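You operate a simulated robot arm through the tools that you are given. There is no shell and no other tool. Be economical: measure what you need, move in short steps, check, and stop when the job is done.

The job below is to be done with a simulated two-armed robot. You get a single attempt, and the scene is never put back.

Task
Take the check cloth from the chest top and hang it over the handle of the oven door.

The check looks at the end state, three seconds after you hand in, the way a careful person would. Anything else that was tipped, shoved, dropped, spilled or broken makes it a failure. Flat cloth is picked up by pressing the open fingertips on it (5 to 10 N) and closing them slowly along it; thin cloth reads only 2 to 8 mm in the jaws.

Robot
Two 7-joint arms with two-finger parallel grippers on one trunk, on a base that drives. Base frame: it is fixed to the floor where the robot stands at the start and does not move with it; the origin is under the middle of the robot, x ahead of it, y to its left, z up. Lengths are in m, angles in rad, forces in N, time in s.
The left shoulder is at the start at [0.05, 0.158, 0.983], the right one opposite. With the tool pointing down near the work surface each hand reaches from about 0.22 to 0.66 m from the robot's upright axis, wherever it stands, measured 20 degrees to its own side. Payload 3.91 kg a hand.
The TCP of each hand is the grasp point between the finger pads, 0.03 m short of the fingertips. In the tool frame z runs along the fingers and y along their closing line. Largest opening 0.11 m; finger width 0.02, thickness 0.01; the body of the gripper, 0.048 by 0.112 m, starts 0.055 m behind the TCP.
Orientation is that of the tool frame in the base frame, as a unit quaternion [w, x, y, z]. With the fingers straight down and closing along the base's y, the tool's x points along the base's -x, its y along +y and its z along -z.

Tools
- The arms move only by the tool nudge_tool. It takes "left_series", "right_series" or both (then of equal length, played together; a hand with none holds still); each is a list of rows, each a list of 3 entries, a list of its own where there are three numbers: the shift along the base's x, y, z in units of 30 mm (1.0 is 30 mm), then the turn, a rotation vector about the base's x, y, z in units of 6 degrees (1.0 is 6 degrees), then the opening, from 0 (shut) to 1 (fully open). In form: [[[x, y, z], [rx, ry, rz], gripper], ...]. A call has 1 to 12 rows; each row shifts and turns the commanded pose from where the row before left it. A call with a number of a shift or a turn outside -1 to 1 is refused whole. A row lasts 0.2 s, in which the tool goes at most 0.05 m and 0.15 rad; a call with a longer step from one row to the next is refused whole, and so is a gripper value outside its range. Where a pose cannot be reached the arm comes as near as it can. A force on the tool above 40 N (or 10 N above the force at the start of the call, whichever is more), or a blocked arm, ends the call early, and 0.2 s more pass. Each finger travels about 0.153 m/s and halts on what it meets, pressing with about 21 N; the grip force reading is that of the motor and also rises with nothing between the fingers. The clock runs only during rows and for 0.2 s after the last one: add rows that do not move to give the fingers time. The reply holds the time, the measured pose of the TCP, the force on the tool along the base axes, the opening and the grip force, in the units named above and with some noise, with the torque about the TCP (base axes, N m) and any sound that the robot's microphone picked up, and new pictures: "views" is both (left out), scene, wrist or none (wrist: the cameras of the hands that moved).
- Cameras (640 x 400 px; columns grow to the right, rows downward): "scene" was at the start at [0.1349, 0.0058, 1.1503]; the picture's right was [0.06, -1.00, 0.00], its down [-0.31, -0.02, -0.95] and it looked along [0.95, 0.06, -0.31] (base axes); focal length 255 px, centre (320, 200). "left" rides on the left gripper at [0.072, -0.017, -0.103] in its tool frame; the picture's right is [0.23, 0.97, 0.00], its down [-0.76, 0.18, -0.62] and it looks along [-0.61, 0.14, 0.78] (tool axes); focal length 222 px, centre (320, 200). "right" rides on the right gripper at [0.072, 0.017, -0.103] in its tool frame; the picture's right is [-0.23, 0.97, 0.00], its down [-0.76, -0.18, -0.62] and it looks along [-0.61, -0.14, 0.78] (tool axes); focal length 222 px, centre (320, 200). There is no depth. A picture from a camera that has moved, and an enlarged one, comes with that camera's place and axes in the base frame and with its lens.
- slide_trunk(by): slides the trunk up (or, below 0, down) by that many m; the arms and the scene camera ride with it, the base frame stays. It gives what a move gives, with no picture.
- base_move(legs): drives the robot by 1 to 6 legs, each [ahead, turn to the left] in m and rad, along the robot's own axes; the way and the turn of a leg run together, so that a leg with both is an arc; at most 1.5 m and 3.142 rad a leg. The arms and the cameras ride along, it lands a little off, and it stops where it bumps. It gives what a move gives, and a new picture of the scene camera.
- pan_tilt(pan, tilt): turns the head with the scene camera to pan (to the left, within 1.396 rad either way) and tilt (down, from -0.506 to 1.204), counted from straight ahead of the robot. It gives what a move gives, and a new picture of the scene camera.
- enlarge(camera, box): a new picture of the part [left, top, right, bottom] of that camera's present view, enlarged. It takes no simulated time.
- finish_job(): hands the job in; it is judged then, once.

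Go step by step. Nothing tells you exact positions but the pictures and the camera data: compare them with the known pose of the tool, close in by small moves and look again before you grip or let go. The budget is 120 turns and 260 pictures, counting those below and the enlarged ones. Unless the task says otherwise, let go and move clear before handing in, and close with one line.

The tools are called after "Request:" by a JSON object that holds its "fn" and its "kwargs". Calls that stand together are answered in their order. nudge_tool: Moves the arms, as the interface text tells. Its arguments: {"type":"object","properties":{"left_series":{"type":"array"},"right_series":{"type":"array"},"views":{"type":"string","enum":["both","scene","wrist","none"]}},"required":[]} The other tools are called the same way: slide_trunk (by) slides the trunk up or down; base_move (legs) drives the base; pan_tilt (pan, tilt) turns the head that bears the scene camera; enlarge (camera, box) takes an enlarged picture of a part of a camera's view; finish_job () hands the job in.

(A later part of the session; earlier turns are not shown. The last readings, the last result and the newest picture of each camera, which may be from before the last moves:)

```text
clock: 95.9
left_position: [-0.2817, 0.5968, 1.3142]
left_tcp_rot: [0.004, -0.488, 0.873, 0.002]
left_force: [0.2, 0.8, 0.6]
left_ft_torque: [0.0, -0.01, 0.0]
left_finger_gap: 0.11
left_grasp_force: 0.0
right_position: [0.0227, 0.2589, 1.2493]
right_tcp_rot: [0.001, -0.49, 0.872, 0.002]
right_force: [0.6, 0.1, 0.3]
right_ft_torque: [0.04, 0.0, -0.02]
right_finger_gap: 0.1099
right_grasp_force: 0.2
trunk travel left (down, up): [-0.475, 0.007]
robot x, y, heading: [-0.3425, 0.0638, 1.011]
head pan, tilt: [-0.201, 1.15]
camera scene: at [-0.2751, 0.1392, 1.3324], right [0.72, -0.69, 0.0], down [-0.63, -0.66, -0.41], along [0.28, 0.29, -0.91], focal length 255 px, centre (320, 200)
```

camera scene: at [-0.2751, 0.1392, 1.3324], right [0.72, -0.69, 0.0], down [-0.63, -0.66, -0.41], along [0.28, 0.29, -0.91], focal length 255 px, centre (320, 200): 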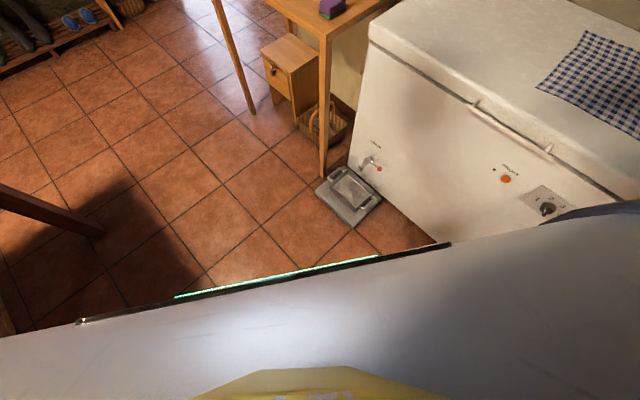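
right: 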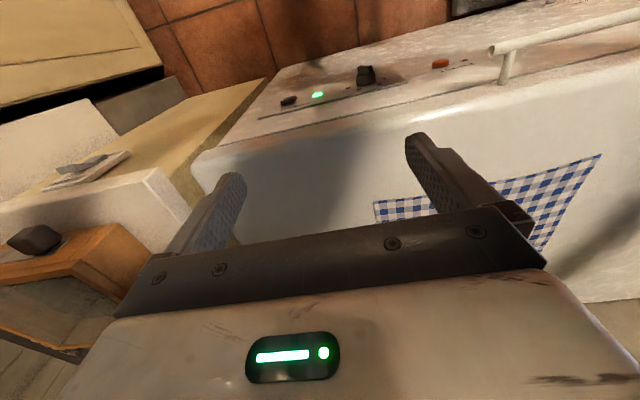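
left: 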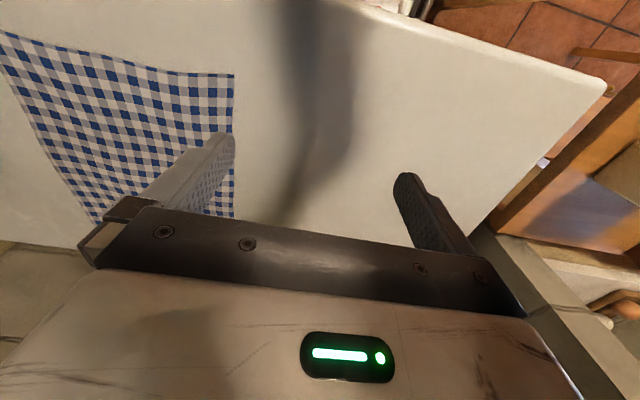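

The tray is where it was (same corner estimates as before), so only my base touched its edge. Now I'll take the proper passage at x ≈ −0.33.

Request:
{"fn": "base_move", "kwargs": {"legs": [[0, 0.56], [1.3, 0]]}}

Request:
{"fn": "pan_tilt", "kwargs": {"pan": -1.2, "tilt": 0.4}}

```text
clock: 104.0
left_position: [-0.5599, 1.8492, 1.313]
left_tcp_rot: [-0.002, 0.708, -0.706, -0.001]
left_force: [0.1, 1.1, 0.1]
left_ft_torque: [-0.02, -0.02, 0.01]
left_finger_gap: 0.1101
left_grasp_force: 0.1
right_position: [-0.1222, 1.7207, 1.2491]
right_tcp_rot: [-0.001, 0.708, -0.706, -0.001]
right_force: [-0.4, -0.2, -0.1]
right_ft_torque: [0.0, 0.01, 0.0]
right_finger_gap: 0.1102
right_grasp_force: 0.0
trunk travel left (down, up): [-0.475, 0.007]
robot x, y, heading: [-0.3269, 1.3647, 1.56]
head pan, tilt: [-0.201, 1.15]
camera scene: at [-0.3137, 1.4625, 1.3323], right [0.98, -0.21, 0.0], down [-0.19, -0.89, -0.41], along [0.09, 0.4, -0.91], focal length 255 px, centre (320, 200)
```

scene: 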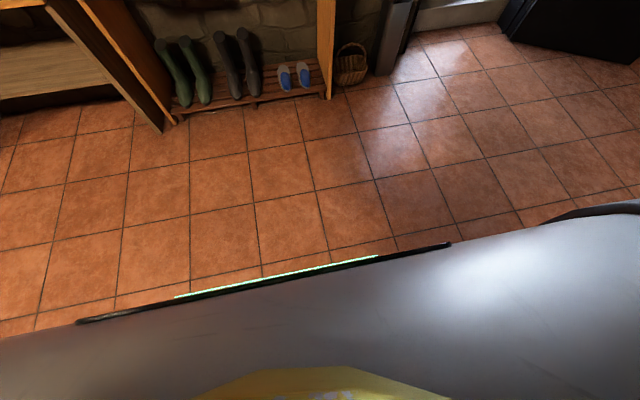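

```text
clock: 105.2
left_position: [-0.5599, 1.8494, 1.3131]
left_tcp_rot: [-0.002, 0.708, -0.706, -0.001]
left_force: [0.5, -0.3, -0.3]
left_ft_torque: [0.02, 0.01, 0.03]
left_finger_gap: 0.1099
left_grasp_force: 0.0
right_position: [-0.1219, 1.7213, 1.2493]
right_tcp_rot: [-0.001, 0.709, -0.705, -0.002]
right_force: [-0.2, -0.6, 0.5]
right_ft_torque: [-0.03, 0.01, -0.03]
right_finger_gap: 0.1102
right_grasp_force: 0.0
trunk travel left (down, up): [-0.475, 0.007]
robot x, y, heading: [-0.3315, 1.3639, 1.561]
head pan, tilt: [-1.201, 0.4]
camera scene: at [-0.2395, 1.4367, 1.3923], right [0.35, -0.94, 0.0], down [-0.36, -0.14, -0.92], along [0.86, 0.32, -0.39], focal length 255 px, centre (320, 200)
```

scene: 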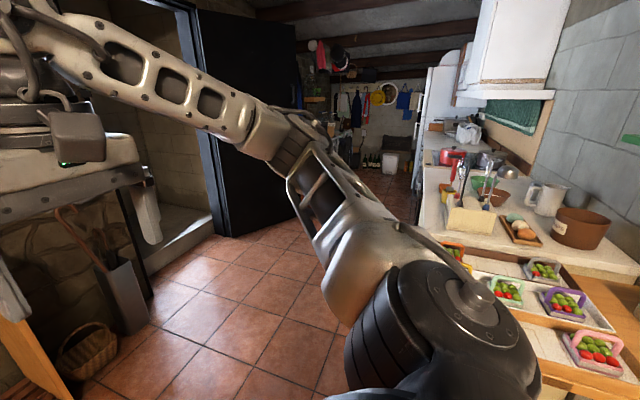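

There's a kitchen run along +x with its counter front facing +y. I'll move up and turn to face down that corridor.

Request:
{"fn": "base_move", "kwargs": {"legs": [[0.55, 0], [0, -1.56]]}}

Request:
{"fn": "pan_tilt", "kwargs": {"pan": -0.3, "tilt": 0.5}}

```text
clock: 112.2
left_position: [0.1615, 2.1515, 1.3143]
left_tcp_rot: [0.003, -0.003, 1.0, -0.001]
left_force: [0.8, 0.3, -0.1]
left_ft_torque: [0.03, 0.0, -0.02]
left_finger_gap: 0.1101
left_grasp_force: 0.1
right_position: [0.0344, 1.7127, 1.2498]
right_tcp_rot: [0.002, -0.005, 1.0, 0.001]
right_force: [-0.6, 0.1, 0.0]
right_ft_torque: [0.01, -0.01, 0.0]
right_finger_gap: 0.11
right_grasp_force: 0.0
trunk travel left (down, up): [-0.475, 0.007]
robot x, y, heading: [-0.3246, 1.9203, -0.01]
head pan, tilt: [-1.201, 0.4]
camera scene: at [-0.2481, 1.8305, 1.3923], right [-0.93, -0.36, 0.0], down [-0.14, 0.36, -0.92], along [0.33, -0.86, -0.39], focal length 255 px, centre (320, 200)
```

scene: 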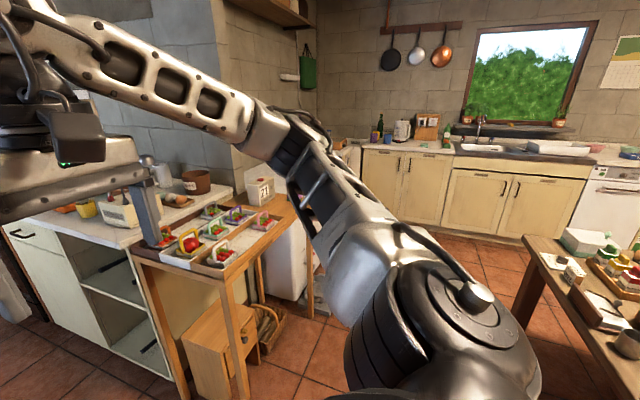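

```text
clock: 113.4
left_position: [0.1609, 2.1512, 1.3143]
left_tcp_rot: [0.002, -0.003, 1.0, -0.001]
left_force: [-0.8, -0.3, -0.6]
left_ft_torque: [-0.01, -0.03, 0.01]
left_finger_gap: 0.11
left_grasp_force: 0.0
right_position: [0.0349, 1.7124, 1.2492]
right_tcp_rot: [0.002, -0.006, 1.0, 0.0]
right_force: [-1.3, 0.0, 0.7]
right_ft_torque: [-0.04, -0.01, -0.03]
right_finger_gap: 0.1099
right_grasp_force: 0.0
trunk travel left (down, up): [-0.475, 0.007]
robot x, y, heading: [-0.3224, 1.9203, -0.007]
head pan, tilt: [-0.3, 0.499]
camera scene: at [-0.1943, 1.8897, 1.3832], right [-0.3, -0.95, 0.0], down [-0.46, 0.14, -0.88], along [0.84, -0.27, -0.48], focal length 255 px, centre (320, 200)
```

scene: 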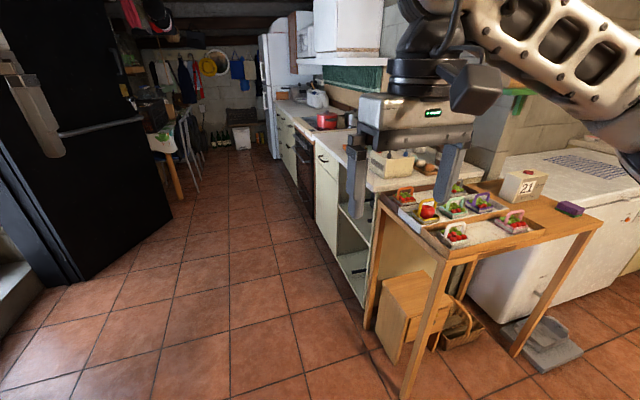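

A built-in cooker with a dark front shows past the open shelf unit, around column 305. Zoom in.

Request:
{"fn": "enlarge", "kwargs": {"camera": "scene", "box": [250, 80, 390, 240]}}

```text
2.50 times, centred on (320, 160) of scene
camera zoom: at [-0.1943, 1.8897, 1.3832], right [-0.3, -0.95, 0.0], down [-0.46, 0.14, -0.88], along [0.84, -0.27, -0.48], focal length 638 px, centre (320, 300)
```

zoom: 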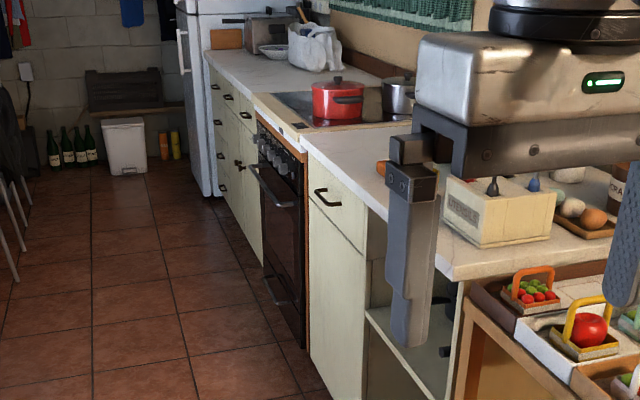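

Oven found: hob with pots above it, oven door with a bar handle at about (1.7, 1.43, ~0.72), front facing +y. Now I'll go back for the cloth.

Request:
{"fn": "base_move", "kwargs": {"legs": [[0, -1.56], [1.0, 0], [0.9, 0], [0, 1.57]]}}

Request:
{"fn": "pan_tilt", "kwargs": {"pan": 0, "tilt": 0.7}}

```text
clock: 130.6
left_position: [0.1842, 0.2546, 1.3132]
left_tcp_rot: [0.003, -0.012, 1.0, 0.0]
left_force: [0.5, 0.2, 0.0]
left_ft_torque: [0.0, -0.03, -0.01]
left_finger_gap: 0.1099
left_grasp_force: 0.0
right_position: [0.0654, -0.1868, 1.2491]
right_tcp_rot: [0.001, -0.013, 1.0, 0.001]
right_force: [0.5, -0.6, -0.5]
right_ft_torque: [0.02, -0.01, 0.01]
right_finger_gap: 0.1098
right_grasp_force: 0.1
trunk travel left (down, up): [-0.475, 0.007]
robot x, y, heading: [-0.2969, 0.0154, 0.008]
head pan, tilt: [-0.3, 0.499]
camera scene: at [-0.1662, -0.0134, 1.3832], right [-0.29, -0.96, 0.0], down [-0.46, 0.14, -0.88], along [0.84, -0.25, -0.48], focal length 255 px, centre (320, 200)
```

scene: 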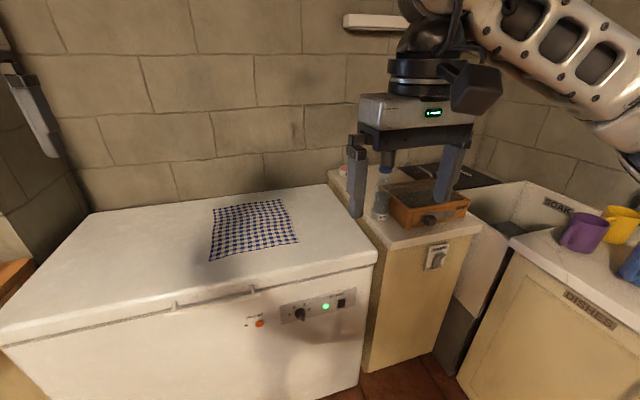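

```text
clock: 131.4
left_position: [0.1847, 0.2529, 1.3128]
left_tcp_rot: [0.003, -0.011, 1.0, -0.001]
left_force: [0.1, -0.4, 0.2]
left_ft_torque: [-0.01, 0.03, 0.0]
left_finger_gap: 0.11
left_grasp_force: 0.1
right_position: [0.0651, -0.1871, 1.2496]
right_tcp_rot: [0.002, -0.014, 1.0, 0.0]
right_force: [0.5, 0.6, 0.3]
right_ft_torque: [0.01, -0.02, -0.02]
right_finger_gap: 0.1102
right_grasp_force: 0.0
trunk travel left (down, up): [-0.475, 0.007]
robot x, y, heading: [-0.2959, 0.014, 0.004]
head pan, tilt: [0.0, 0.7]
camera scene: at [-0.1685, 0.0132, 1.3655], right [0.01, -1.0, 0.0], down [-0.64, -0.01, -0.77], along [0.77, 0.01, -0.64], focal length 255 px, centre (320, 200)
```

scene: 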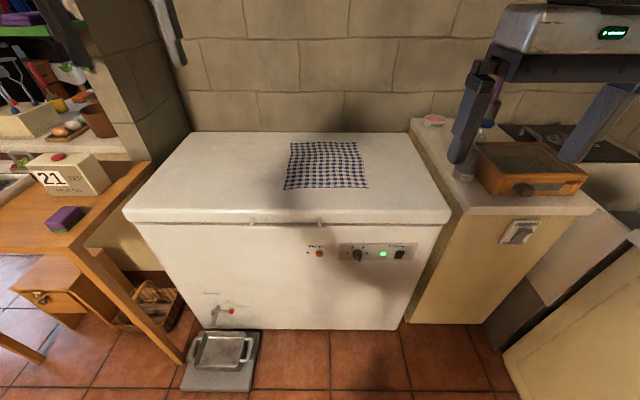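

The cloth is still at x 0.50–0.82, y ±0.14. I'll drive up to the chest, lower the trunk and bring both hands above the two front corners.

Request:
{"fn": "base_move", "kwargs": {"legs": [[0.3, 0]]}}

Request:
{"fn": "slide_trunk", "kwargs": {"by": -0.25}}

Request:
{"fn": "pan_tilt", "kwargs": {"pan": 0, "tilt": 0.6}}

```text
clock: 133.4
left_position: [0.4839, 0.2554, 1.3136]
left_tcp_rot: [0.002, -0.011, 1.0, 0.0]
left_force: [-0.7, -0.2, -0.8]
left_ft_torque: [0.0, 0.04, 0.02]
left_finger_gap: 0.11
left_grasp_force: 0.1
right_position: [0.3625, -0.1848, 1.2485]
right_tcp_rot: [0.001, -0.013, 1.0, 0.002]
right_force: [0.1, -0.1, -0.6]
right_ft_torque: [-0.02, 0.03, 0.01]
right_finger_gap: 0.1101
right_grasp_force: 0.0
trunk travel left (down, up): [-0.475, 0.007]
robot x, y, heading: [0.0014, 0.0156, 0.007]
head pan, tilt: [0.0, 0.7]
camera scene: at [0.1292, 0.0157, 1.3654], right [0.01, -1.0, 0.0], down [-0.64, -0.01, -0.76], along [0.76, 0.01, -0.64], focal length 255 px, centre (320, 200)
```

scene: 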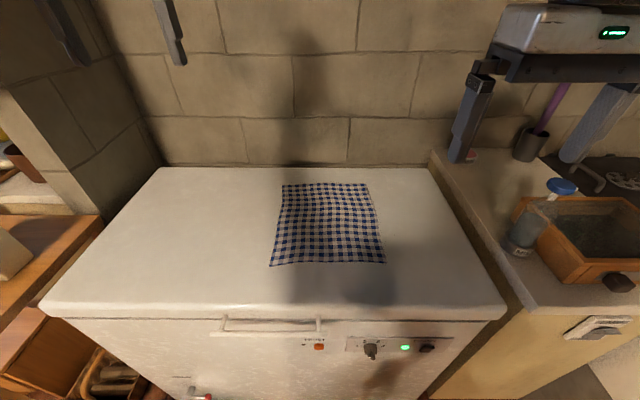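

```text
clock: 136.0
left_position: [0.4827, 0.2547, 1.0642]
left_tcp_rot: [0.004, -0.01, 1.0, -0.001]
left_force: [-0.4, 0.1, -0.7]
left_ft_torque: [0.0, -0.02, -0.05]
left_finger_gap: 0.11
left_grasp_force: 0.1
right_position: [0.362, -0.1851, 0.9984]
right_tcp_rot: [0.001, -0.013, 1.0, 0.0]
right_force: [0.5, 0.9, -0.1]
right_ft_torque: [-0.01, -0.01, -0.02]
right_finger_gap: 0.1101
right_grasp_force: 0.0
trunk travel left (down, up): [-0.225, 0.257]
robot x, y, heading: [-0.003, 0.0147, 0.008]
head pan, tilt: [0.0, 0.7]
```

```text
clock: 136.7
left_position: [0.4822, 0.2542, 1.0632]
left_tcp_rot: [0.003, -0.011, 1.0, 0.0]
left_force: [0.9, 0.5, 0.2]
left_ft_torque: [0.0, 0.04, 0.02]
left_finger_gap: 0.11
left_grasp_force: 0.0
right_position: [0.3633, -0.1835, 0.9996]
right_tcp_rot: [0.002, -0.012, 1.0, 0.001]
right_force: [0.0, -0.6, 1.6]
right_ft_torque: [0.01, 0.0, -0.03]
right_finger_gap: 0.1099
right_grasp_force: 0.0
trunk travel left (down, up): [-0.225, 0.257]
robot x, y, heading: [0.0006, 0.0171, 0.008]
head pan, tilt: [0.0, 0.6]
camera scene: at [0.132, 0.0157, 1.1241], right [0.01, -1.0, 0.0], down [-0.57, 0.0, -0.82], along [0.82, 0.01, -0.57], focal length 255 px, centre (320, 200)
```

scene: 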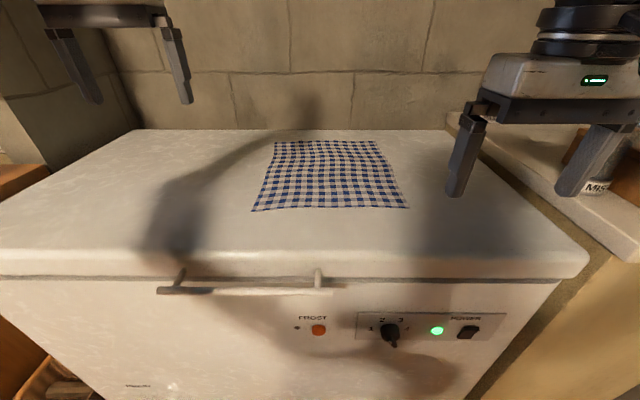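

The cloth's front corners are at about (0.495, 0.14) and (0.505, −0.14), surface z ≈ 0.85. I'm moving both hands above them at z ≈ 0.93.

Request:
{"fn": "nudge_tool", "kwargs": {"left_series": [[[0.24, -0.857, -0.74], [0, 0, 0], 1], [[0.24, -0.857, -0.74], [0, 0, 0], 0.8], [[0.24, -0.857, -0.74], [0, 0, 0], 0.55], [[0.24, -0.857, -0.74], [0, 0, 0], 0.55], [[0.24, -0.857, -0.74], [0, 0, 0], 0.55], [[0.24, -0.857, -0.74], [0, 0, 0], 0.55], [[0, 0, 0], [0, 0, 0], 0.55]], "right_series": [[[0.927, 0.494, -0.39], [0, 0, 0], 1], [[0.927, 0.494, -0.39], [0, 0, 0], 0.8], [[0.927, 0.494, -0.39], [0, 0, 0], 0.55], [[0.927, 0.494, -0.39], [0, 0, 0], 0.55], [[0.927, 0.494, -0.39], [0, 0, 0], 0.55], [[0.927, 0.494, -0.39], [0, 0, 0], 0.55], [[0, 0, 0], [0, 0, 0], 0.55]]}}

```text
clock: 138.3
left_position: [0.5261, 0.0996, 0.9296]
left_tcp_rot: [0.004, -0.011, 1.0, -0.001]
left_force: [-1.0, -0.8, 0.0]
left_ft_torque: [0.03, 0.01, 0.02]
left_finger_gap: 0.0605
left_grasp_force: 0.0
right_position: [0.5297, -0.0973, 0.9277]
right_tcp_rot: [0.001, -0.012, 1.0, 0.001]
right_force: [0.4, -0.6, -0.1]
right_ft_torque: [-0.01, -0.02, -0.01]
right_finger_gap: 0.0605
right_grasp_force: 0.0
trunk travel left (down, up): [-0.225, 0.257]
robot x, y, heading: [-0.002, 0.0137, 0.008]
head pan, tilt: [0.0, 0.6]
camera scene: at [0.1321, 0.0157, 1.1241], right [0.01, -1.0, 0.0], down [-0.56, 0.0, -0.83], along [0.82, 0.01, -0.56], focal length 255 px, centre (320, 200)
camera right: at [0.4562, -0.0816, 1.0308], right [0.2, 0.98, 0.0], down [0.76, -0.16, 0.63], along [0.61, -0.12, -0.78], focal length 222 px, centre (320, 200)
camera left: at [0.4527, 0.082, 1.0322], right [-0.25, 0.97, 0.0], down [0.75, 0.2, 0.63], along [0.61, 0.15, -0.78], focal length 222 px, centre (320, 200)
```

scene: 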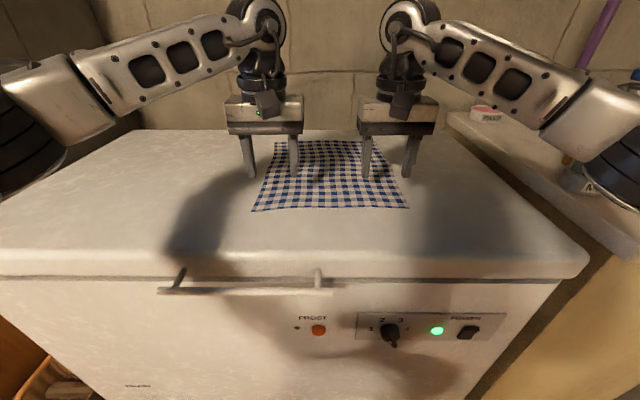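
right: 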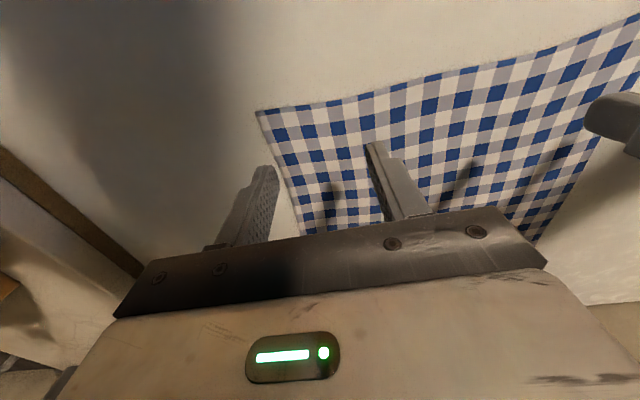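
left: 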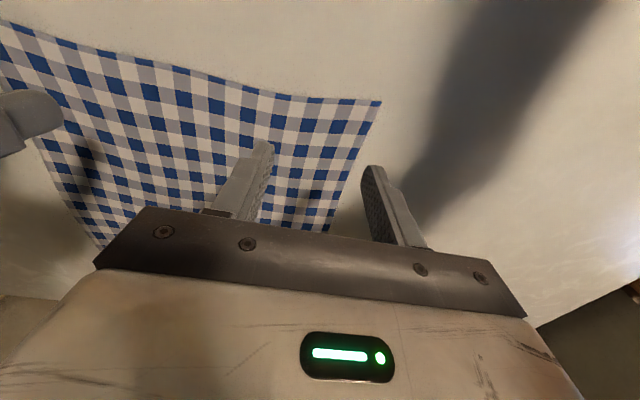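

Both hands straddle the corners with about 1 cm to spare. I'll shift each 8 mm inward and go down to just above the cloth.

Request:
{"fn": "nudge_tool", "kwargs": {"left_series": [[[0, -0.27, -0.65], [0, 0, 0], 0.55], [[0, 0, -0.65], [0, 0, 0], 0.55]], "right_series": [[[0, 0.27, -0.65], [0, 0, 0], 0.55], [[0, 0, -0.6], [0, 0, 0], 0.55]], "views": "wrist"}}

```text
clock: 138.9
left_position: [0.5251, 0.0915, 0.89]
left_tcp_rot: [0.003, -0.011, 1.0, -0.001]
left_force: [-0.1, -1.1, 0.8]
left_ft_torque: [0.01, -0.01, 0.02]
left_finger_gap: 0.0604
left_grasp_force: 0.0
right_position: [0.53, -0.0886, 0.8915]
right_tcp_rot: [0.001, -0.013, 1.0, 0.001]
right_force: [-1.0, -0.3, -1.2]
right_ft_torque: [0.01, -0.01, -0.05]
right_finger_gap: 0.0601
right_grasp_force: 0.0
trunk travel left (down, up): [-0.225, 0.257]
robot x, y, heading: [0.0025, 0.0159, 0.01]
head pan, tilt: [0.0, 0.6]
camera right: at [0.456, -0.0736, 0.994], right [0.2, 0.98, 0.0], down [0.76, -0.16, 0.63], along [0.61, -0.12, -0.78], focal length 222 px, centre (320, 200)
camera left: at [0.4528, 0.0739, 0.9928], right [-0.25, 0.97, 0.0], down [0.75, 0.19, 0.63], along [0.61, 0.15, -0.78], focal length 222 px, centre (320, 200)
```

right: 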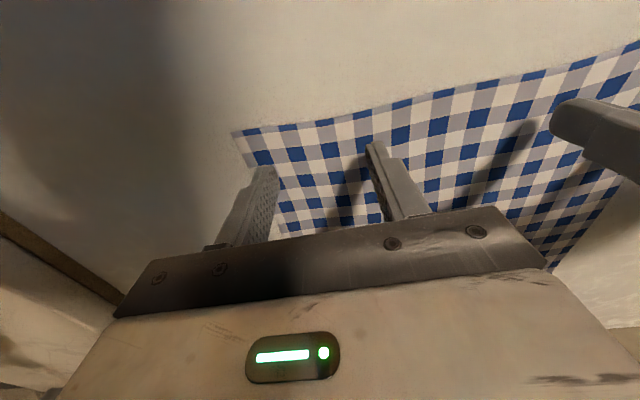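
left: 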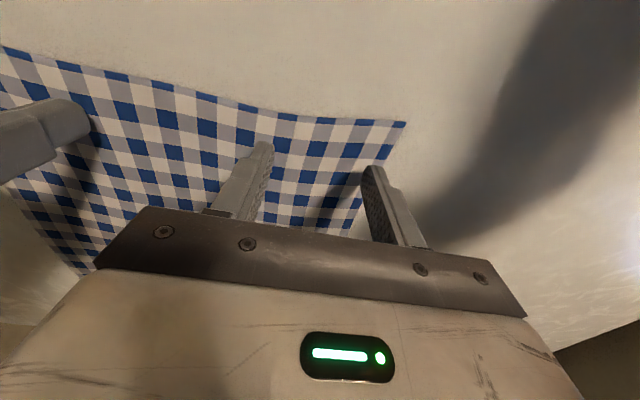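

Request:
{"fn": "nudge_tool", "kwargs": {"left_series": [[[0, 0, -0.15], [0, 0, 0], 0.55], [[0, 0, -0.15], [0, 0, 0], 0.55]], "right_series": [[[0, 0, -0.15], [0, 0, 0], 0.55], [[0, 0, -0.2], [0, 0, 0], 0.55]], "views": "none"}}

Request:
{"fn": "nudge_tool", "kwargs": {"left_series": [[[0, 0, -0.12], [0, 0, 0], 0.55], [[0, 0, 0], [0, 0, 0], 0.55]], "right_series": [[[0, 0, -0.12], [0, 0, 0], 0.55], [[0, 0, 0], [0, 0, 0], 0.55]], "views": "wrist"}}

```text
clock: 139.5
left_position: [0.5252, 0.0933, 0.8817]
left_tcp_rot: [0.003, -0.01, 1.0, 0.0]
left_force: [-0.1, -0.3, 1.2]
left_ft_torque: [-0.01, -0.01, -0.01]
left_finger_gap: 0.0603
left_grasp_force: 0.1
right_position: [0.5281, -0.0884, 0.8807]
right_tcp_rot: [0.004, -0.012, 1.0, 0.002]
right_force: [0.0, 0.1, 7.9]
right_ft_torque: [-0.17, -0.02, 0.02]
right_finger_gap: 0.0606
right_grasp_force: 0.1
trunk travel left (down, up): [-0.225, 0.257]
robot x, y, heading: [0.0041, 0.0155, 0.006]
head pan, tilt: [0.0, 0.6]
```

```text
clock: 140.1
left_position: [0.5235, 0.0931, 0.882]
left_tcp_rot: [0.006, -0.01, 1.0, -0.002]
left_force: [2.3, -0.2, 11.1]
left_ft_torque: [0.26, -0.02, -0.05]
left_finger_gap: 0.0603
left_grasp_force: 0.1
right_position: [0.5289, -0.087, 0.8824]
right_tcp_rot: [0.006, -0.012, 1.0, 0.001]
right_force: [5.9, -1.1, 29.1]
right_ft_torque: [-0.82, -0.03, 0.17]
right_finger_gap: 0.0608
right_grasp_force: 0.1
trunk travel left (down, up): [-0.225, 0.257]
robot x, y, heading: [0.0028, 0.0156, 0.009]
head pan, tilt: [0.0, 0.6]
camera right: at [0.4541, -0.0732, 0.984], right [0.2, 0.98, 0.01], down [0.76, -0.16, 0.63], along [0.62, -0.12, -0.77], focal length 222 px, centre (320, 200)
camera left: at [0.4514, 0.0748, 0.9834], right [-0.25, 0.97, -0.01], down [0.75, 0.2, 0.63], along [0.61, 0.15, -0.78], focal length 222 px, centre (320, 200)
```

right: 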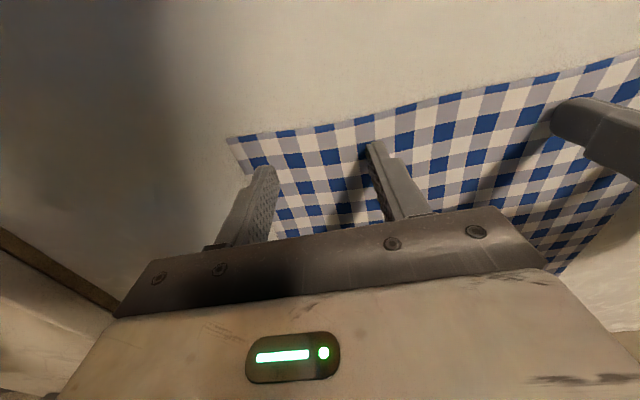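
left: 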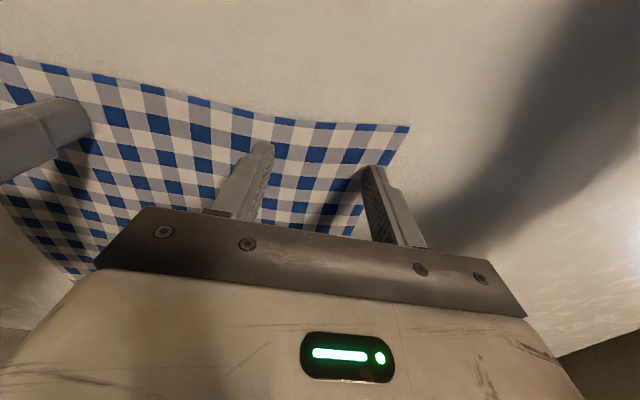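

Contact is at TCP z ≈ 0.882. I'll ease off the right hand (29 N), then close both slowly along the cloth.

Request:
{"fn": "nudge_tool", "kwargs": {"left_series": [[[0, 0, 0.03], [0, 0, 0], 0.55], [[0, 0, 0], [0, 0, 0], 0.55]], "right_series": [[[0, 0, 0.115], [0, 0, 0], 0.55], [[0, 0, 0], [0, 0, 0], 0.55]], "views": "none"}}

```text
clock: 140.7
left_position: [0.5245, 0.0931, 0.8812]
left_tcp_rot: [0.005, -0.011, 1.0, -0.001]
left_force: [2.6, -0.2, 14.6]
left_ft_torque: [0.36, 0.01, -0.08]
left_finger_gap: 0.0601
left_grasp_force: 0.1
right_position: [0.528, -0.0881, 0.8826]
right_tcp_rot: [0.002, -0.012, 1.0, 0.002]
right_force: [3.1, -0.3, 15.4]
right_ft_torque: [-0.28, -0.04, 0.02]
right_finger_gap: 0.0604
right_grasp_force: 0.3
trunk travel left (down, up): [-0.225, 0.257]
robot x, y, heading: [0.0061, 0.0158, 0.013]
head pan, tilt: [0.0, 0.6]
```

Request:
{"fn": "nudge_tool", "kwargs": {"left_series": [[[0, 0, 0.04], [0, 0, 0], 0.55], [[0, 0, 0], [0, 0, 0], 0.55]], "right_series": [[[0, 0, 0.04], [0, 0, 0], 0.55], [[0, 0, 0], [0, 0, 0], 0.55]], "views": "none"}}

```text
clock: 141.3
left_position: [0.5246, 0.0936, 0.8819]
left_tcp_rot: [0.003, -0.011, 1.0, -0.001]
left_force: [1.6, 0.8, 11.0]
left_ft_torque: [0.21, -0.01, -0.01]
left_finger_gap: 0.0605
left_grasp_force: 0.0
right_position: [0.5279, -0.0876, 0.8824]
right_tcp_rot: [0.0, -0.012, 1.0, 0.001]
right_force: [0.4, -0.7, 6.6]
right_ft_torque: [-0.08, 0.02, 0.01]
right_finger_gap: 0.0606
right_grasp_force: 0.2
trunk travel left (down, up): [-0.225, 0.257]
robot x, y, heading: [0.0018, 0.0179, 0.009]
head pan, tilt: [0.0, 0.6]
```

Request:
{"fn": "nudge_tool", "kwargs": {"left_series": [[[0, 0, 0.01], [0, 0, 0], 0.5], [[0, 0, 0], [0, 0, 0], 0.45], [[0, 0, 0], [0, 0, 0], 0.4], [[0, 0, 0], [0, 0, 0], 0.35], [[0, 0, 0], [0, 0, 0], 0.3], [[0, 0, 0], [0, 0, 0], 0.25], [[0, 0, 0], [0, 0, 0], 0.2], [[0, 0, 0], [0, 0, 0], 0.15], [[0, 0, 0], [0, 0, 0], 0.1], [[0, 0, 0], [0, 0, 0], 0.05], [[0, 0, 0], [0, 0, 0], 0], [[0, 0, 0], [0, 0, 0], 0]], "right_series": [[[0, 0, 0], [0, 0, 0], 0.5], [[0, 0, 0], [0, 0, 0], 0.45], [[0, 0, 0], [0, 0, 0], 0.4], [[0, 0, 0], [0, 0, 0], 0.35], [[0, 0, 0], [0, 0, 0], 0.3], [[0, 0, 0], [0, 0, 0], 0.25], [[0, 0, 0], [0, 0, 0], 0.2], [[0, 0, 0], [0, 0, 0], 0.15], [[0, 0, 0], [0, 0, 0], 0.1], [[0, 0, 0], [0, 0, 0], 0.05], [[0, 0, 0], [0, 0, 0], 0], [[0, 0, 0], [0, 0, 0], 0]], "views": "wrist"}}

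```text
clock: 143.9
left_position: [0.5244, 0.0934, 0.8816]
left_tcp_rot: [0.004, -0.009, 1.0, 0.0]
left_force: [0.6, -1.2, 8.4]
left_ft_torque: [0.0, 0.06, -0.02]
left_finger_gap: 0.0027
left_grasp_force: 21.1
right_position: [0.5289, -0.0868, 0.882]
right_tcp_rot: [0.002, -0.012, 1.0, 0.002]
right_force: [-0.2, 0.4, 0.0]
right_ft_torque: [-0.01, 0.04, 0.0]
right_finger_gap: 0.0
right_grasp_force: 21.1
trunk travel left (down, up): [-0.225, 0.257]
robot x, y, heading: [0.0018, 0.0111, 0.009]
head pan, tilt: [0.0, 0.6]
camera right: at [0.4553, -0.073, 0.9853], right [0.2, 0.98, 0.0], down [0.76, -0.16, 0.63], along [0.61, -0.12, -0.78], focal length 222 px, centre (320, 200)
camera left: at [0.4527, 0.0745, 0.9838], right [-0.25, 0.97, 0.0], down [0.75, 0.19, 0.63], along [0.61, 0.15, -0.78], focal length 222 px, centre (320, 200)
```

right: 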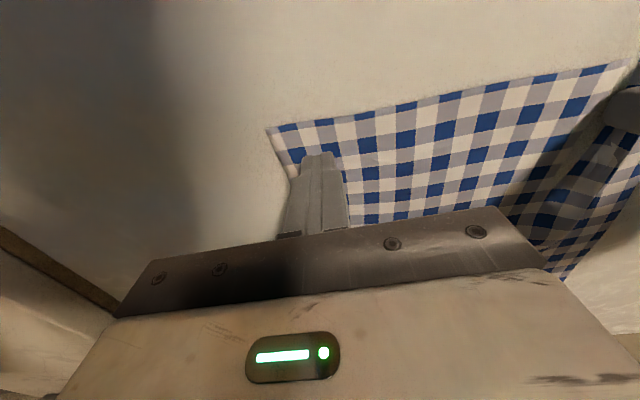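
left: 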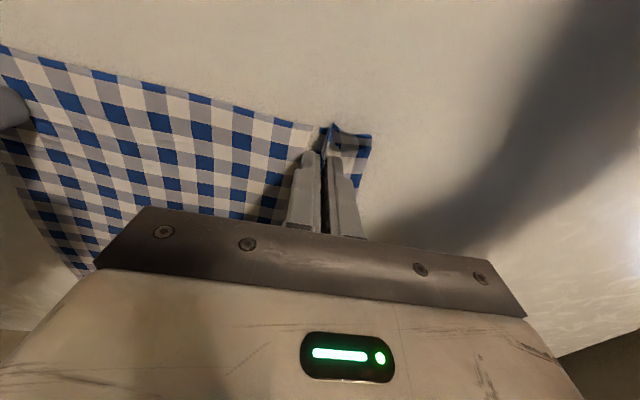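

The left hand holds a fold (2.7 mm); the right slipped. I'll lift the right a little, reopen it, shift it inward to the cloth's new edge (y ≈ −0.114), and press again.

Request:
{"fn": "nudge_tool", "kwargs": {"right_series": [[[0, 0, 0.4], [0, 0, 0], 0], [[0, 0.3, 0], [0, 0, 0], 0.3], [[0, 0.33, 0], [0, 0, 0], 0.55], [[0, 0, -0.3], [0, 0, 0], 0.55], [[0, 0, -0.12], [0, 0, 0], 0.55], [[0, 0, 0], [0, 0, 0], 0.55]], "views": "wrist"}}

```text
clock: 145.3
left_position: [0.5245, 0.0931, 0.8812]
left_tcp_rot: [0.003, -0.011, 1.0, 0.0]
left_force: [0.6, -1.0, 7.3]
left_ft_torque: [0.0, 0.06, -0.01]
left_finger_gap: 0.0027
left_grasp_force: 20.9
right_position: [0.5288, -0.0694, 0.8812]
right_tcp_rot: [0.001, -0.012, 1.0, 0.001]
right_force: [0.2, 0.7, 1.8]
right_ft_torque: [-0.03, 0.0, -0.01]
right_finger_gap: 0.0606
right_grasp_force: 0.1
trunk travel left (down, up): [-0.225, 0.257]
robot x, y, heading: [-0.0003, 0.0131, 0.01]
head pan, tilt: [0.0, 0.6]
camera right: at [0.455, -0.0541, 0.985], right [0.2, 0.98, 0.0], down [0.76, -0.16, 0.63], along [0.61, -0.12, -0.78], focal length 222 px, centre (320, 200)
```

right: 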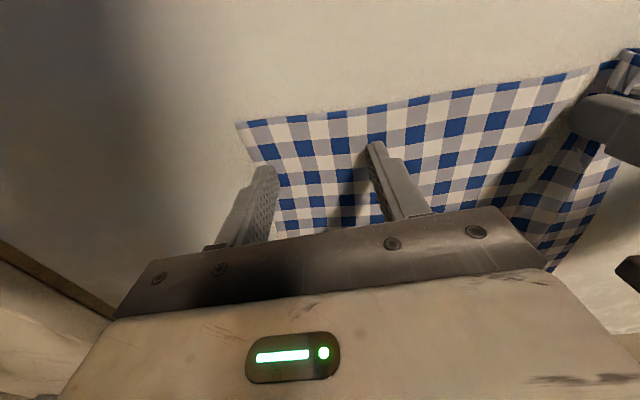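

Request:
{"fn": "nudge_tool", "kwargs": {"right_series": [[[0, 0, -0.05], [0, 0, 0], 0.55], [[0, 0, 0], [0, 0, 0], 0.55]], "views": "none"}}

```text
clock: 145.9
left_position: [0.5247, 0.0932, 0.8816]
left_tcp_rot: [0.003, -0.01, 1.0, -0.001]
left_force: [1.2, -0.8, 5.3]
left_ft_torque: [-0.03, 0.01, -0.01]
left_finger_gap: 0.003
left_grasp_force: 20.9
right_position: [0.5272, -0.069, 0.8811]
right_tcp_rot: [0.003, -0.012, 1.0, 0.001]
right_force: [0.4, 0.8, 9.5]
right_ft_torque: [-0.12, -0.01, 0.03]
right_finger_gap: 0.0604
right_grasp_force: 0.0
trunk travel left (down, up): [-0.225, 0.257]
robot x, y, heading: [0.0027, 0.0149, 0.008]
head pan, tilt: [0.0, 0.6]
```

Request:
{"fn": "nudge_tool", "kwargs": {"right_series": [[[0, 0, 0], [0, 0, 0], 0.5], [[0, 0, 0], [0, 0, 0], 0.45], [[0, 0, 0], [0, 0, 0], 0.4], [[0, 0, 0], [0, 0, 0], 0.35], [[0, 0, 0], [0, 0, 0], 0.3], [[0, 0, 0], [0, 0, 0], 0.25]], "views": "wrist"}}

```text
clock: 147.3
left_position: [0.5244, 0.0925, 0.8816]
left_tcp_rot: [0.003, -0.01, 1.0, -0.001]
left_force: [0.4, -0.3, 1.6]
left_ft_torque: [0.01, 0.04, 0.02]
left_finger_gap: 0.0028
left_grasp_force: 20.7
right_position: [0.5276, -0.0685, 0.8819]
right_tcp_rot: [0.002, -0.011, 1.0, 0.0]
right_force: [-0.9, 1.1, 17.2]
right_ft_torque: [-0.01, 0.09, 0.0]
right_finger_gap: 0.0263
right_grasp_force: 0.0
trunk travel left (down, up): [-0.225, 0.257]
robot x, y, heading: [0.0019, 0.014, 0.006]
head pan, tilt: [0.0, 0.6]
camera right: at [0.4545, -0.0539, 0.9844], right [0.2, 0.98, 0.0], down [0.76, -0.16, 0.63], along [0.61, -0.12, -0.78], focal length 222 px, centre (320, 200)
```

right: 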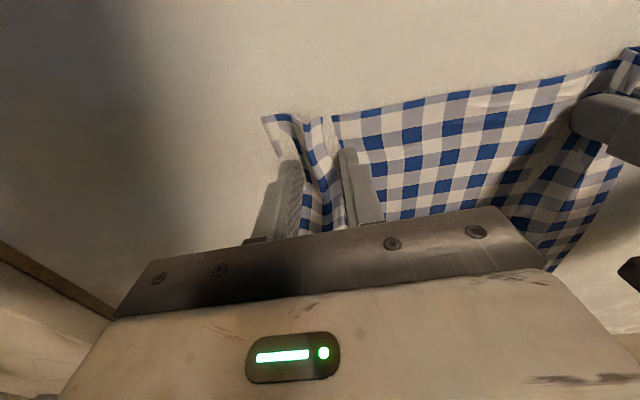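

A fold is gathering between the fingers. Continue closing.

Request:
{"fn": "nudge_tool", "kwargs": {"right_series": [[[0, 0, 0.02], [0, 0, 0], 0.2], [[0, 0, 0], [0, 0, 0], 0.15], [[0, 0, 0], [0, 0, 0], 0.1], [[0, 0, 0], [0, 0, 0], 0.05], [[0, 0, 0], [0, 0, 0], 0], [[0, 0, 0], [0, 0, 0], 0]], "views": "wrist"}}

```text
clock: 148.7
left_position: [0.524, 0.0925, 0.8834]
left_tcp_rot: [0.003, -0.01, 1.0, -0.002]
left_force: [-0.8, -5.8, 0.2]
left_ft_torque: [-0.14, 0.0, -0.07]
left_finger_gap: 0.0026
left_grasp_force: 20.8
right_position: [0.5281, -0.069, 0.8817]
right_tcp_rot: [0.003, -0.013, 1.0, 0.0]
right_force: [-1.1, 4.6, 14.7]
right_ft_torque: [0.17, 0.06, -0.01]
right_finger_gap: 0.0026
right_grasp_force: 20.9
trunk travel left (down, up): [-0.225, 0.257]
robot x, y, heading: [-0.0026, 0.0144, 0.009]
head pan, tilt: [0.0, 0.6]
camera right: at [0.4547, -0.0538, 0.9845], right [0.2, 0.98, 0.0], down [0.76, -0.16, 0.63], along [0.61, -0.12, -0.78], focal length 222 px, centre (320, 200)
```

right: 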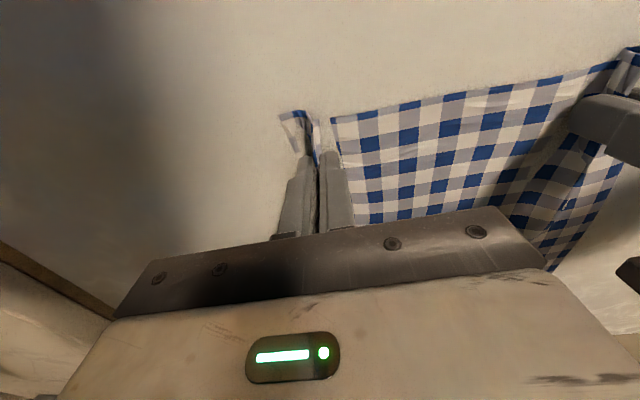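

Both hands now hold folds. I'll slacken slightly and lift.

Request:
{"fn": "nudge_tool", "kwargs": {"left_series": [[[0, -0.15, 0.2], [0, 0, 0], 0], [[-0.3, 0, 1], [0, 0, 0], 0], [[-0.3, 0, 1], [0, 0, 0], 0], [[-0.3, 0, 1], [0, 0, 0], 0], [[-0.3, 0, 1], [0, 0, 0], 0], [[-0.3, 0, 1], [0, 0, 0], 0]], "right_series": [[[0, 0.15, 0.2], [0, 0, 0], 0], [[-0.3, 0, 1], [0, 0, 0], 0], [[-0.3, 0, 1], [0, 0, 0], 0], [[-0.3, 0, 1], [0, 0, 0], 0], [[-0.3, 0, 1], [0, 0, 0], 0], [[-0.3, 0, 1], [0, 0, 0], 0]], "views": "scene"}}

Request:
{"fn": "slide_trunk", "kwargs": {"by": 0.25}}

Request:
{"fn": "pan_tilt", "kwargs": {"pan": 0, "tilt": 0.6}}

```text
clock: 150.1
left_position: [0.4796, 0.0886, 1.0378]
left_tcp_rot: [0.003, -0.01, 1.0, -0.002]
left_force: [-0.3, 0.8, 0.3]
left_ft_torque: [0.01, -0.02, -0.01]
left_finger_gap: 0.0027
left_grasp_force: 20.8
right_position: [0.4821, -0.0639, 1.037]
right_tcp_rot: [0.001, -0.012, 1.0, 0.001]
right_force: [-0.1, -0.2, 0.5]
right_ft_torque: [-0.01, -0.04, 0.02]
right_finger_gap: 0.0025
right_grasp_force: 21.1
trunk travel left (down, up): [-0.225, 0.257]
robot x, y, heading: [0.001, 0.0158, 0.01]
head pan, tilt: [0.0, 0.6]
camera scene: at [0.1317, 0.0158, 1.1241], right [0.01, -1.0, 0.0], down [-0.56, 0.0, -0.83], along [0.83, 0.01, -0.56], focal length 255 px, centre (320, 200)
```

scene: 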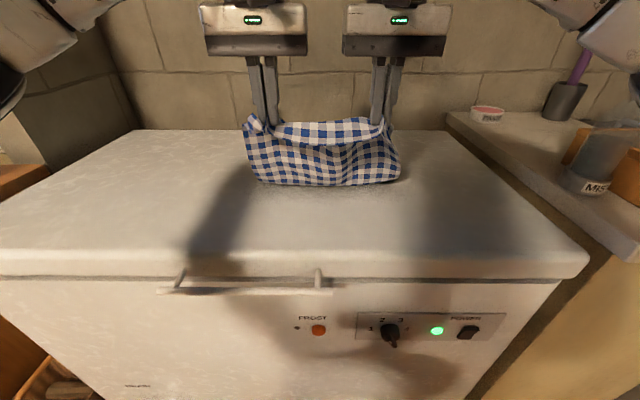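

```text
clock: 152.6
left_position: [0.4816, 0.0896, 1.2875]
left_tcp_rot: [0.002, -0.011, 1.0, -0.001]
left_force: [-0.1, 0.0, -0.5]
left_ft_torque: [0.01, 0.0, -0.01]
left_finger_gap: 0.0026
left_grasp_force: 21.2
right_position: [0.4834, -0.0642, 1.2864]
right_tcp_rot: [0.002, -0.012, 1.0, 0.001]
right_force: [-0.6, 0.0, -0.2]
right_ft_torque: [-0.02, 0.0, -0.01]
right_finger_gap: 0.0025
right_grasp_force: 20.8
trunk travel left (down, up): [-0.475, 0.007]
robot x, y, heading: [0.0033, 0.0139, 0.005]
head pan, tilt: [0.0, 0.6]
```

```text
clock: 153.2
left_position: [0.4808, 0.0889, 1.287]
left_tcp_rot: [0.004, -0.01, 1.0, -0.001]
left_force: [-0.2, 0.5, -1.1]
left_ft_torque: [-0.01, 0.01, 0.01]
left_finger_gap: 0.0027
left_grasp_force: 21.0
right_position: [0.4831, -0.0644, 1.2872]
right_tcp_rot: [0.002, -0.012, 1.0, 0.001]
right_force: [-0.5, 0.6, -0.7]
right_ft_torque: [0.0, -0.03, 0.03]
right_finger_gap: 0.0024
right_grasp_force: 21.2
trunk travel left (down, up): [-0.475, 0.007]
robot x, y, heading: [0.0015, 0.0134, 0.009]
head pan, tilt: [0.0, 0.6]
camera scene: at [0.1321, 0.0157, 1.3741], right [0.01, -1.0, 0.0], down [-0.56, 0.0, -0.83], along [0.83, 0.01, -0.56], focal length 255 px, centre (320, 200)
```

scene: 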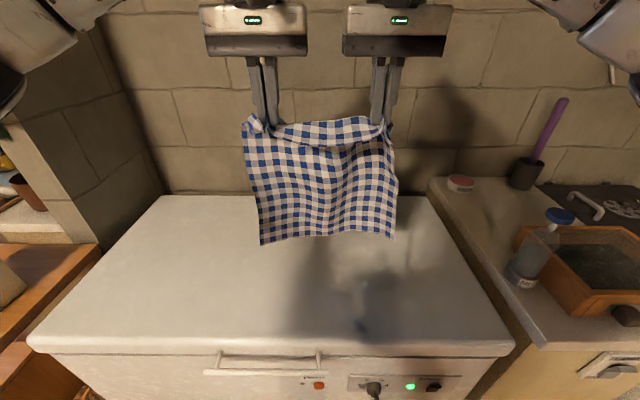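

The cloth hangs cleanly. I'll back away and drive through the passage to the kitchen corridor.

Request:
{"fn": "base_move", "kwargs": {"legs": [[-0.33, 0], [0, 1.56], [1.0, 0], [1.0, 0], [0, -1.57]]}}

Request:
{"fn": "pan_tilt", "kwargs": {"pan": 0.0, "tilt": 0.45}}

```text
clock: 172.6
left_position: [0.1947, 2.0652, 1.2869]
left_tcp_rot: [0.003, 0.005, 1.0, -0.001]
left_force: [0.2, 0.1, -0.6]
left_ft_torque: [-0.01, -0.01, -0.01]
left_finger_gap: 0.0027
left_grasp_force: 21.4
right_position: [0.1925, 1.9134, 1.287]
right_tcp_rot: [0.002, 0.003, 1.0, 0.001]
right_force: [-0.8, -0.5, 0.5]
right_ft_torque: [-0.02, -0.02, 0.02]
right_finger_gap: 0.0026
right_grasp_force: 21.7
trunk travel left (down, up): [-0.475, 0.007]
robot x, y, heading: [-0.2864, 2.007, -0.021]
head pan, tilt: [0.0, 0.6]
camera scene: at [-0.1567, 2.0034, 1.3741], right [-0.02, -1.0, 0.0], down [-0.56, 0.01, -0.83], along [0.82, -0.02, -0.56], focal length 255 px, centre (320, 200)
```

scene: 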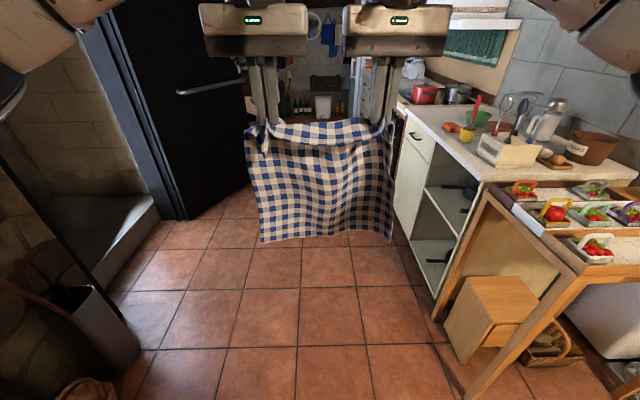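

```text
clock: 173.3
left_position: [0.1937, 2.0655, 1.2876]
left_tcp_rot: [0.004, 0.006, 1.0, -0.001]
left_force: [0.0, -0.1, -0.2]
left_ft_torque: [-0.02, 0.01, 0.0]
left_finger_gap: 0.0026
left_grasp_force: 21.4
right_position: [0.1919, 1.913, 1.2866]
right_tcp_rot: [0.002, 0.004, 1.0, 0.001]
right_force: [0.3, -0.6, -0.7]
right_ft_torque: [0.02, -0.01, 0.01]
right_finger_gap: 0.0026
right_grasp_force: 21.3
trunk travel left (down, up): [-0.475, 0.007]
robot x, y, heading: [-0.2857, 2.0072, -0.023]
head pan, tilt: [0.0, 0.45]
camera scene: at [-0.1531, 2.0036, 1.3876], right [-0.02, -1.0, 0.0], down [-0.44, 0.01, -0.9], along [0.9, -0.02, -0.44], focal length 255 px, centre (320, 200)
```

scene: 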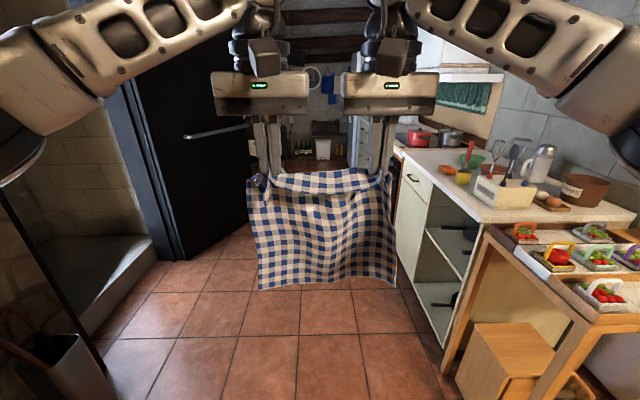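

Corridor is clear. I'll drive ahead along y ≈ 2.0 and look toward the oven.

Request:
{"fn": "base_move", "kwargs": {"legs": [[1.3, 0.02]]}}

Request:
{"fn": "pan_tilt", "kwargs": {"pan": -0.6, "tilt": 0.6}}

```text
clock: 179.8
left_position: [1.502, 2.0482, 1.288]
left_tcp_rot: [0.004, 0.0, 1.0, -0.001]
left_force: [-0.8, 0.1, -0.2]
left_ft_torque: [0.02, 0.04, 0.03]
left_finger_gap: 0.0025
left_grasp_force: 20.7
right_position: [1.5008, 1.8948, 1.2878]
right_tcp_rot: [0.002, -0.003, 1.0, 0.002]
right_force: [-1.0, 0.2, -0.6]
right_ft_torque: [0.0, 0.0, 0.02]
right_finger_gap: 0.0027
right_grasp_force: 21.2
trunk travel left (down, up): [-0.475, 0.007]
robot x, y, heading: [1.0182, 1.9774, -0.013]
head pan, tilt: [0.0, 0.45]
camera scene: at [1.1557, 1.9815, 1.3876], right [-0.01, -1.0, 0.0], down [-0.44, 0.01, -0.9], along [0.9, -0.01, -0.44], focal length 255 px, centre (320, 200)
```

scene: 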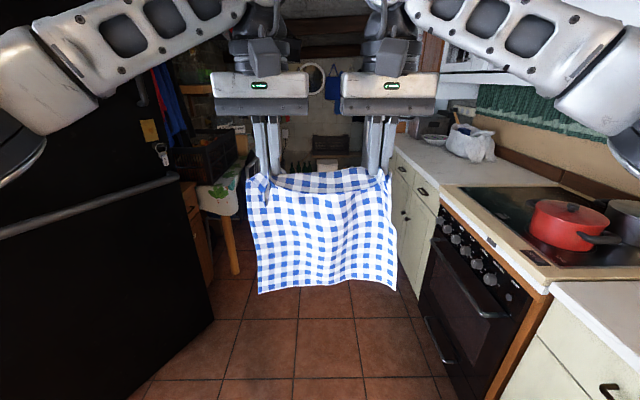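

```text
clock: 180.8
left_position: [1.5017, 2.0479, 1.2878]
left_tcp_rot: [0.004, 0.0, 1.0, -0.001]
left_force: [-0.9, 0.1, 0.2]
left_ft_torque: [0.01, 0.01, 0.05]
left_finger_gap: 0.0027
left_grasp_force: 21.1
right_position: [1.5024, 1.8938, 1.2863]
right_tcp_rot: [0.002, -0.002, 1.0, 0.002]
right_force: [-0.1, 0.0, 0.4]
right_ft_torque: [-0.01, 0.04, 0.02]
right_finger_gap: 0.0024
right_grasp_force: 20.7
trunk travel left (down, up): [-0.475, 0.007]
robot x, y, heading: [1.0199, 1.9834, -0.018]
head pan, tilt: [-0.6, 0.6]
camera scene: at [1.136, 1.9319, 1.3741], right [-0.57, -0.82, 0.0], down [-0.46, 0.32, -0.83], along [0.68, -0.47, -0.56], focal length 255 px, centre (320, 200)
```

scene: 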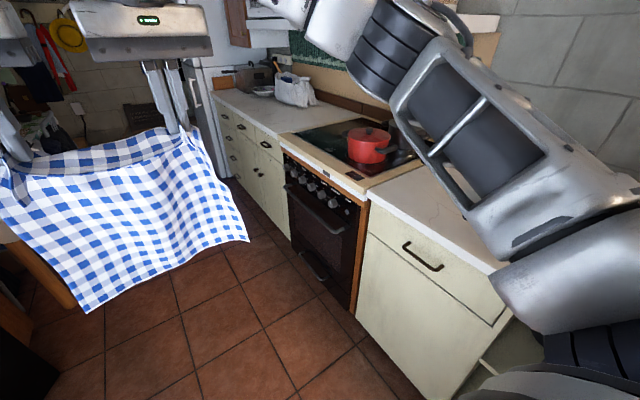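

The oven handle spans roughly x 1.75–2.17 at y ≈ 1.41, z ≈ 0.67. I'll drive so the robot stands centred on it at x ≈ 1.95, then face it.

Request:
{"fn": "base_move", "kwargs": {"legs": [[0.93, 0.015], [0, -1.57]]}}

Request:
{"fn": "pan_tilt", "kwargs": {"pan": 0, "tilt": 0.9}}

```text
clock: 189.5
left_position: [2.0335, 1.5055, 1.2864]
left_tcp_rot: [0.002, 0.696, 0.718, -0.003]
left_force: [-0.7, 0.1, -0.2]
left_ft_torque: [0.03, 0.0, 0.01]
left_finger_gap: 0.0023
left_grasp_force: 20.7
right_position: [1.8807, 1.5008, 1.287]
right_tcp_rot: [0.002, 0.694, 0.72, -0.001]
right_force: [-0.3, -0.2, 0.4]
right_ft_torque: [-0.02, -0.03, 0.02]
right_finger_gap: 0.0025
right_grasp_force: 20.8
trunk travel left (down, up): [-0.475, 0.007]
robot x, y, heading: [1.9537, 1.9839, -1.549]
head pan, tilt: [-0.6, 0.6]
camera scene: at [1.9077, 1.869, 1.3741], right [-0.84, 0.55, 0.0], down [0.31, 0.47, -0.82], along [-0.45, -0.69, -0.57], focal length 255 px, centre (320, 200)
```

scene: 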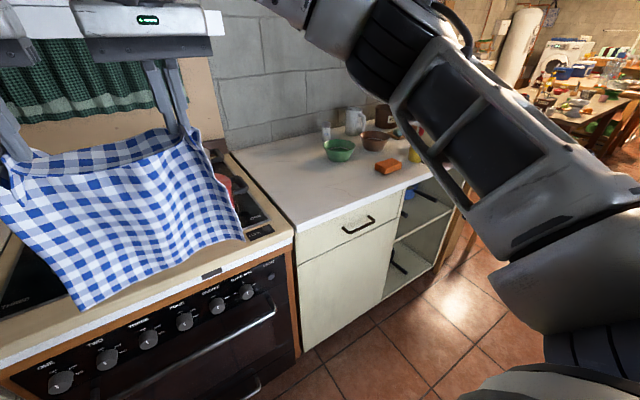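

```text
clock: 190.5
left_position: [2.0342, 1.5042, 1.2871]
left_tcp_rot: [0.003, 0.695, 0.719, -0.003]
left_force: [-0.3, 1.0, -0.3]
left_ft_torque: [-0.01, -0.01, 0.03]
left_finger_gap: 0.0027
left_grasp_force: 20.9
right_position: [1.8803, 1.5007, 1.2871]
right_tcp_rot: [0.002, 0.693, 0.72, -0.001]
right_force: [0.5, 0.1, -0.1]
right_ft_torque: [0.0, 0.02, 0.02]
right_finger_gap: 0.0026
right_grasp_force: 20.9
trunk travel left (down, up): [-0.475, 0.007]
robot x, y, heading: [1.9551, 1.9826, -1.551]
head pan, tilt: [0.0, 0.901]
camera scene: at [1.9578, 1.8674, 1.3493], right [-1.0, -0.02, 0.0], down [-0.02, 0.78, -0.62], along [0.01, -0.62, -0.78], focal length 255 px, centre (320, 200)
```

scene: 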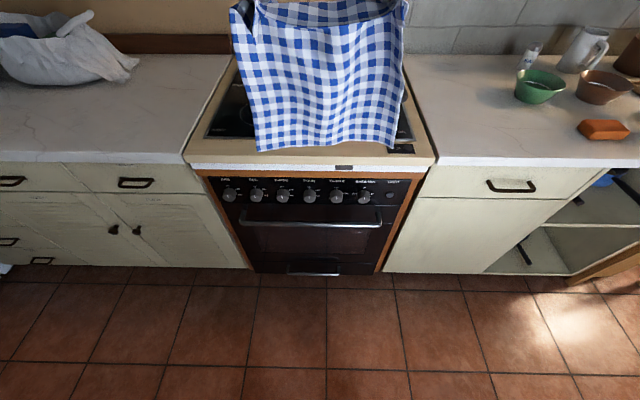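

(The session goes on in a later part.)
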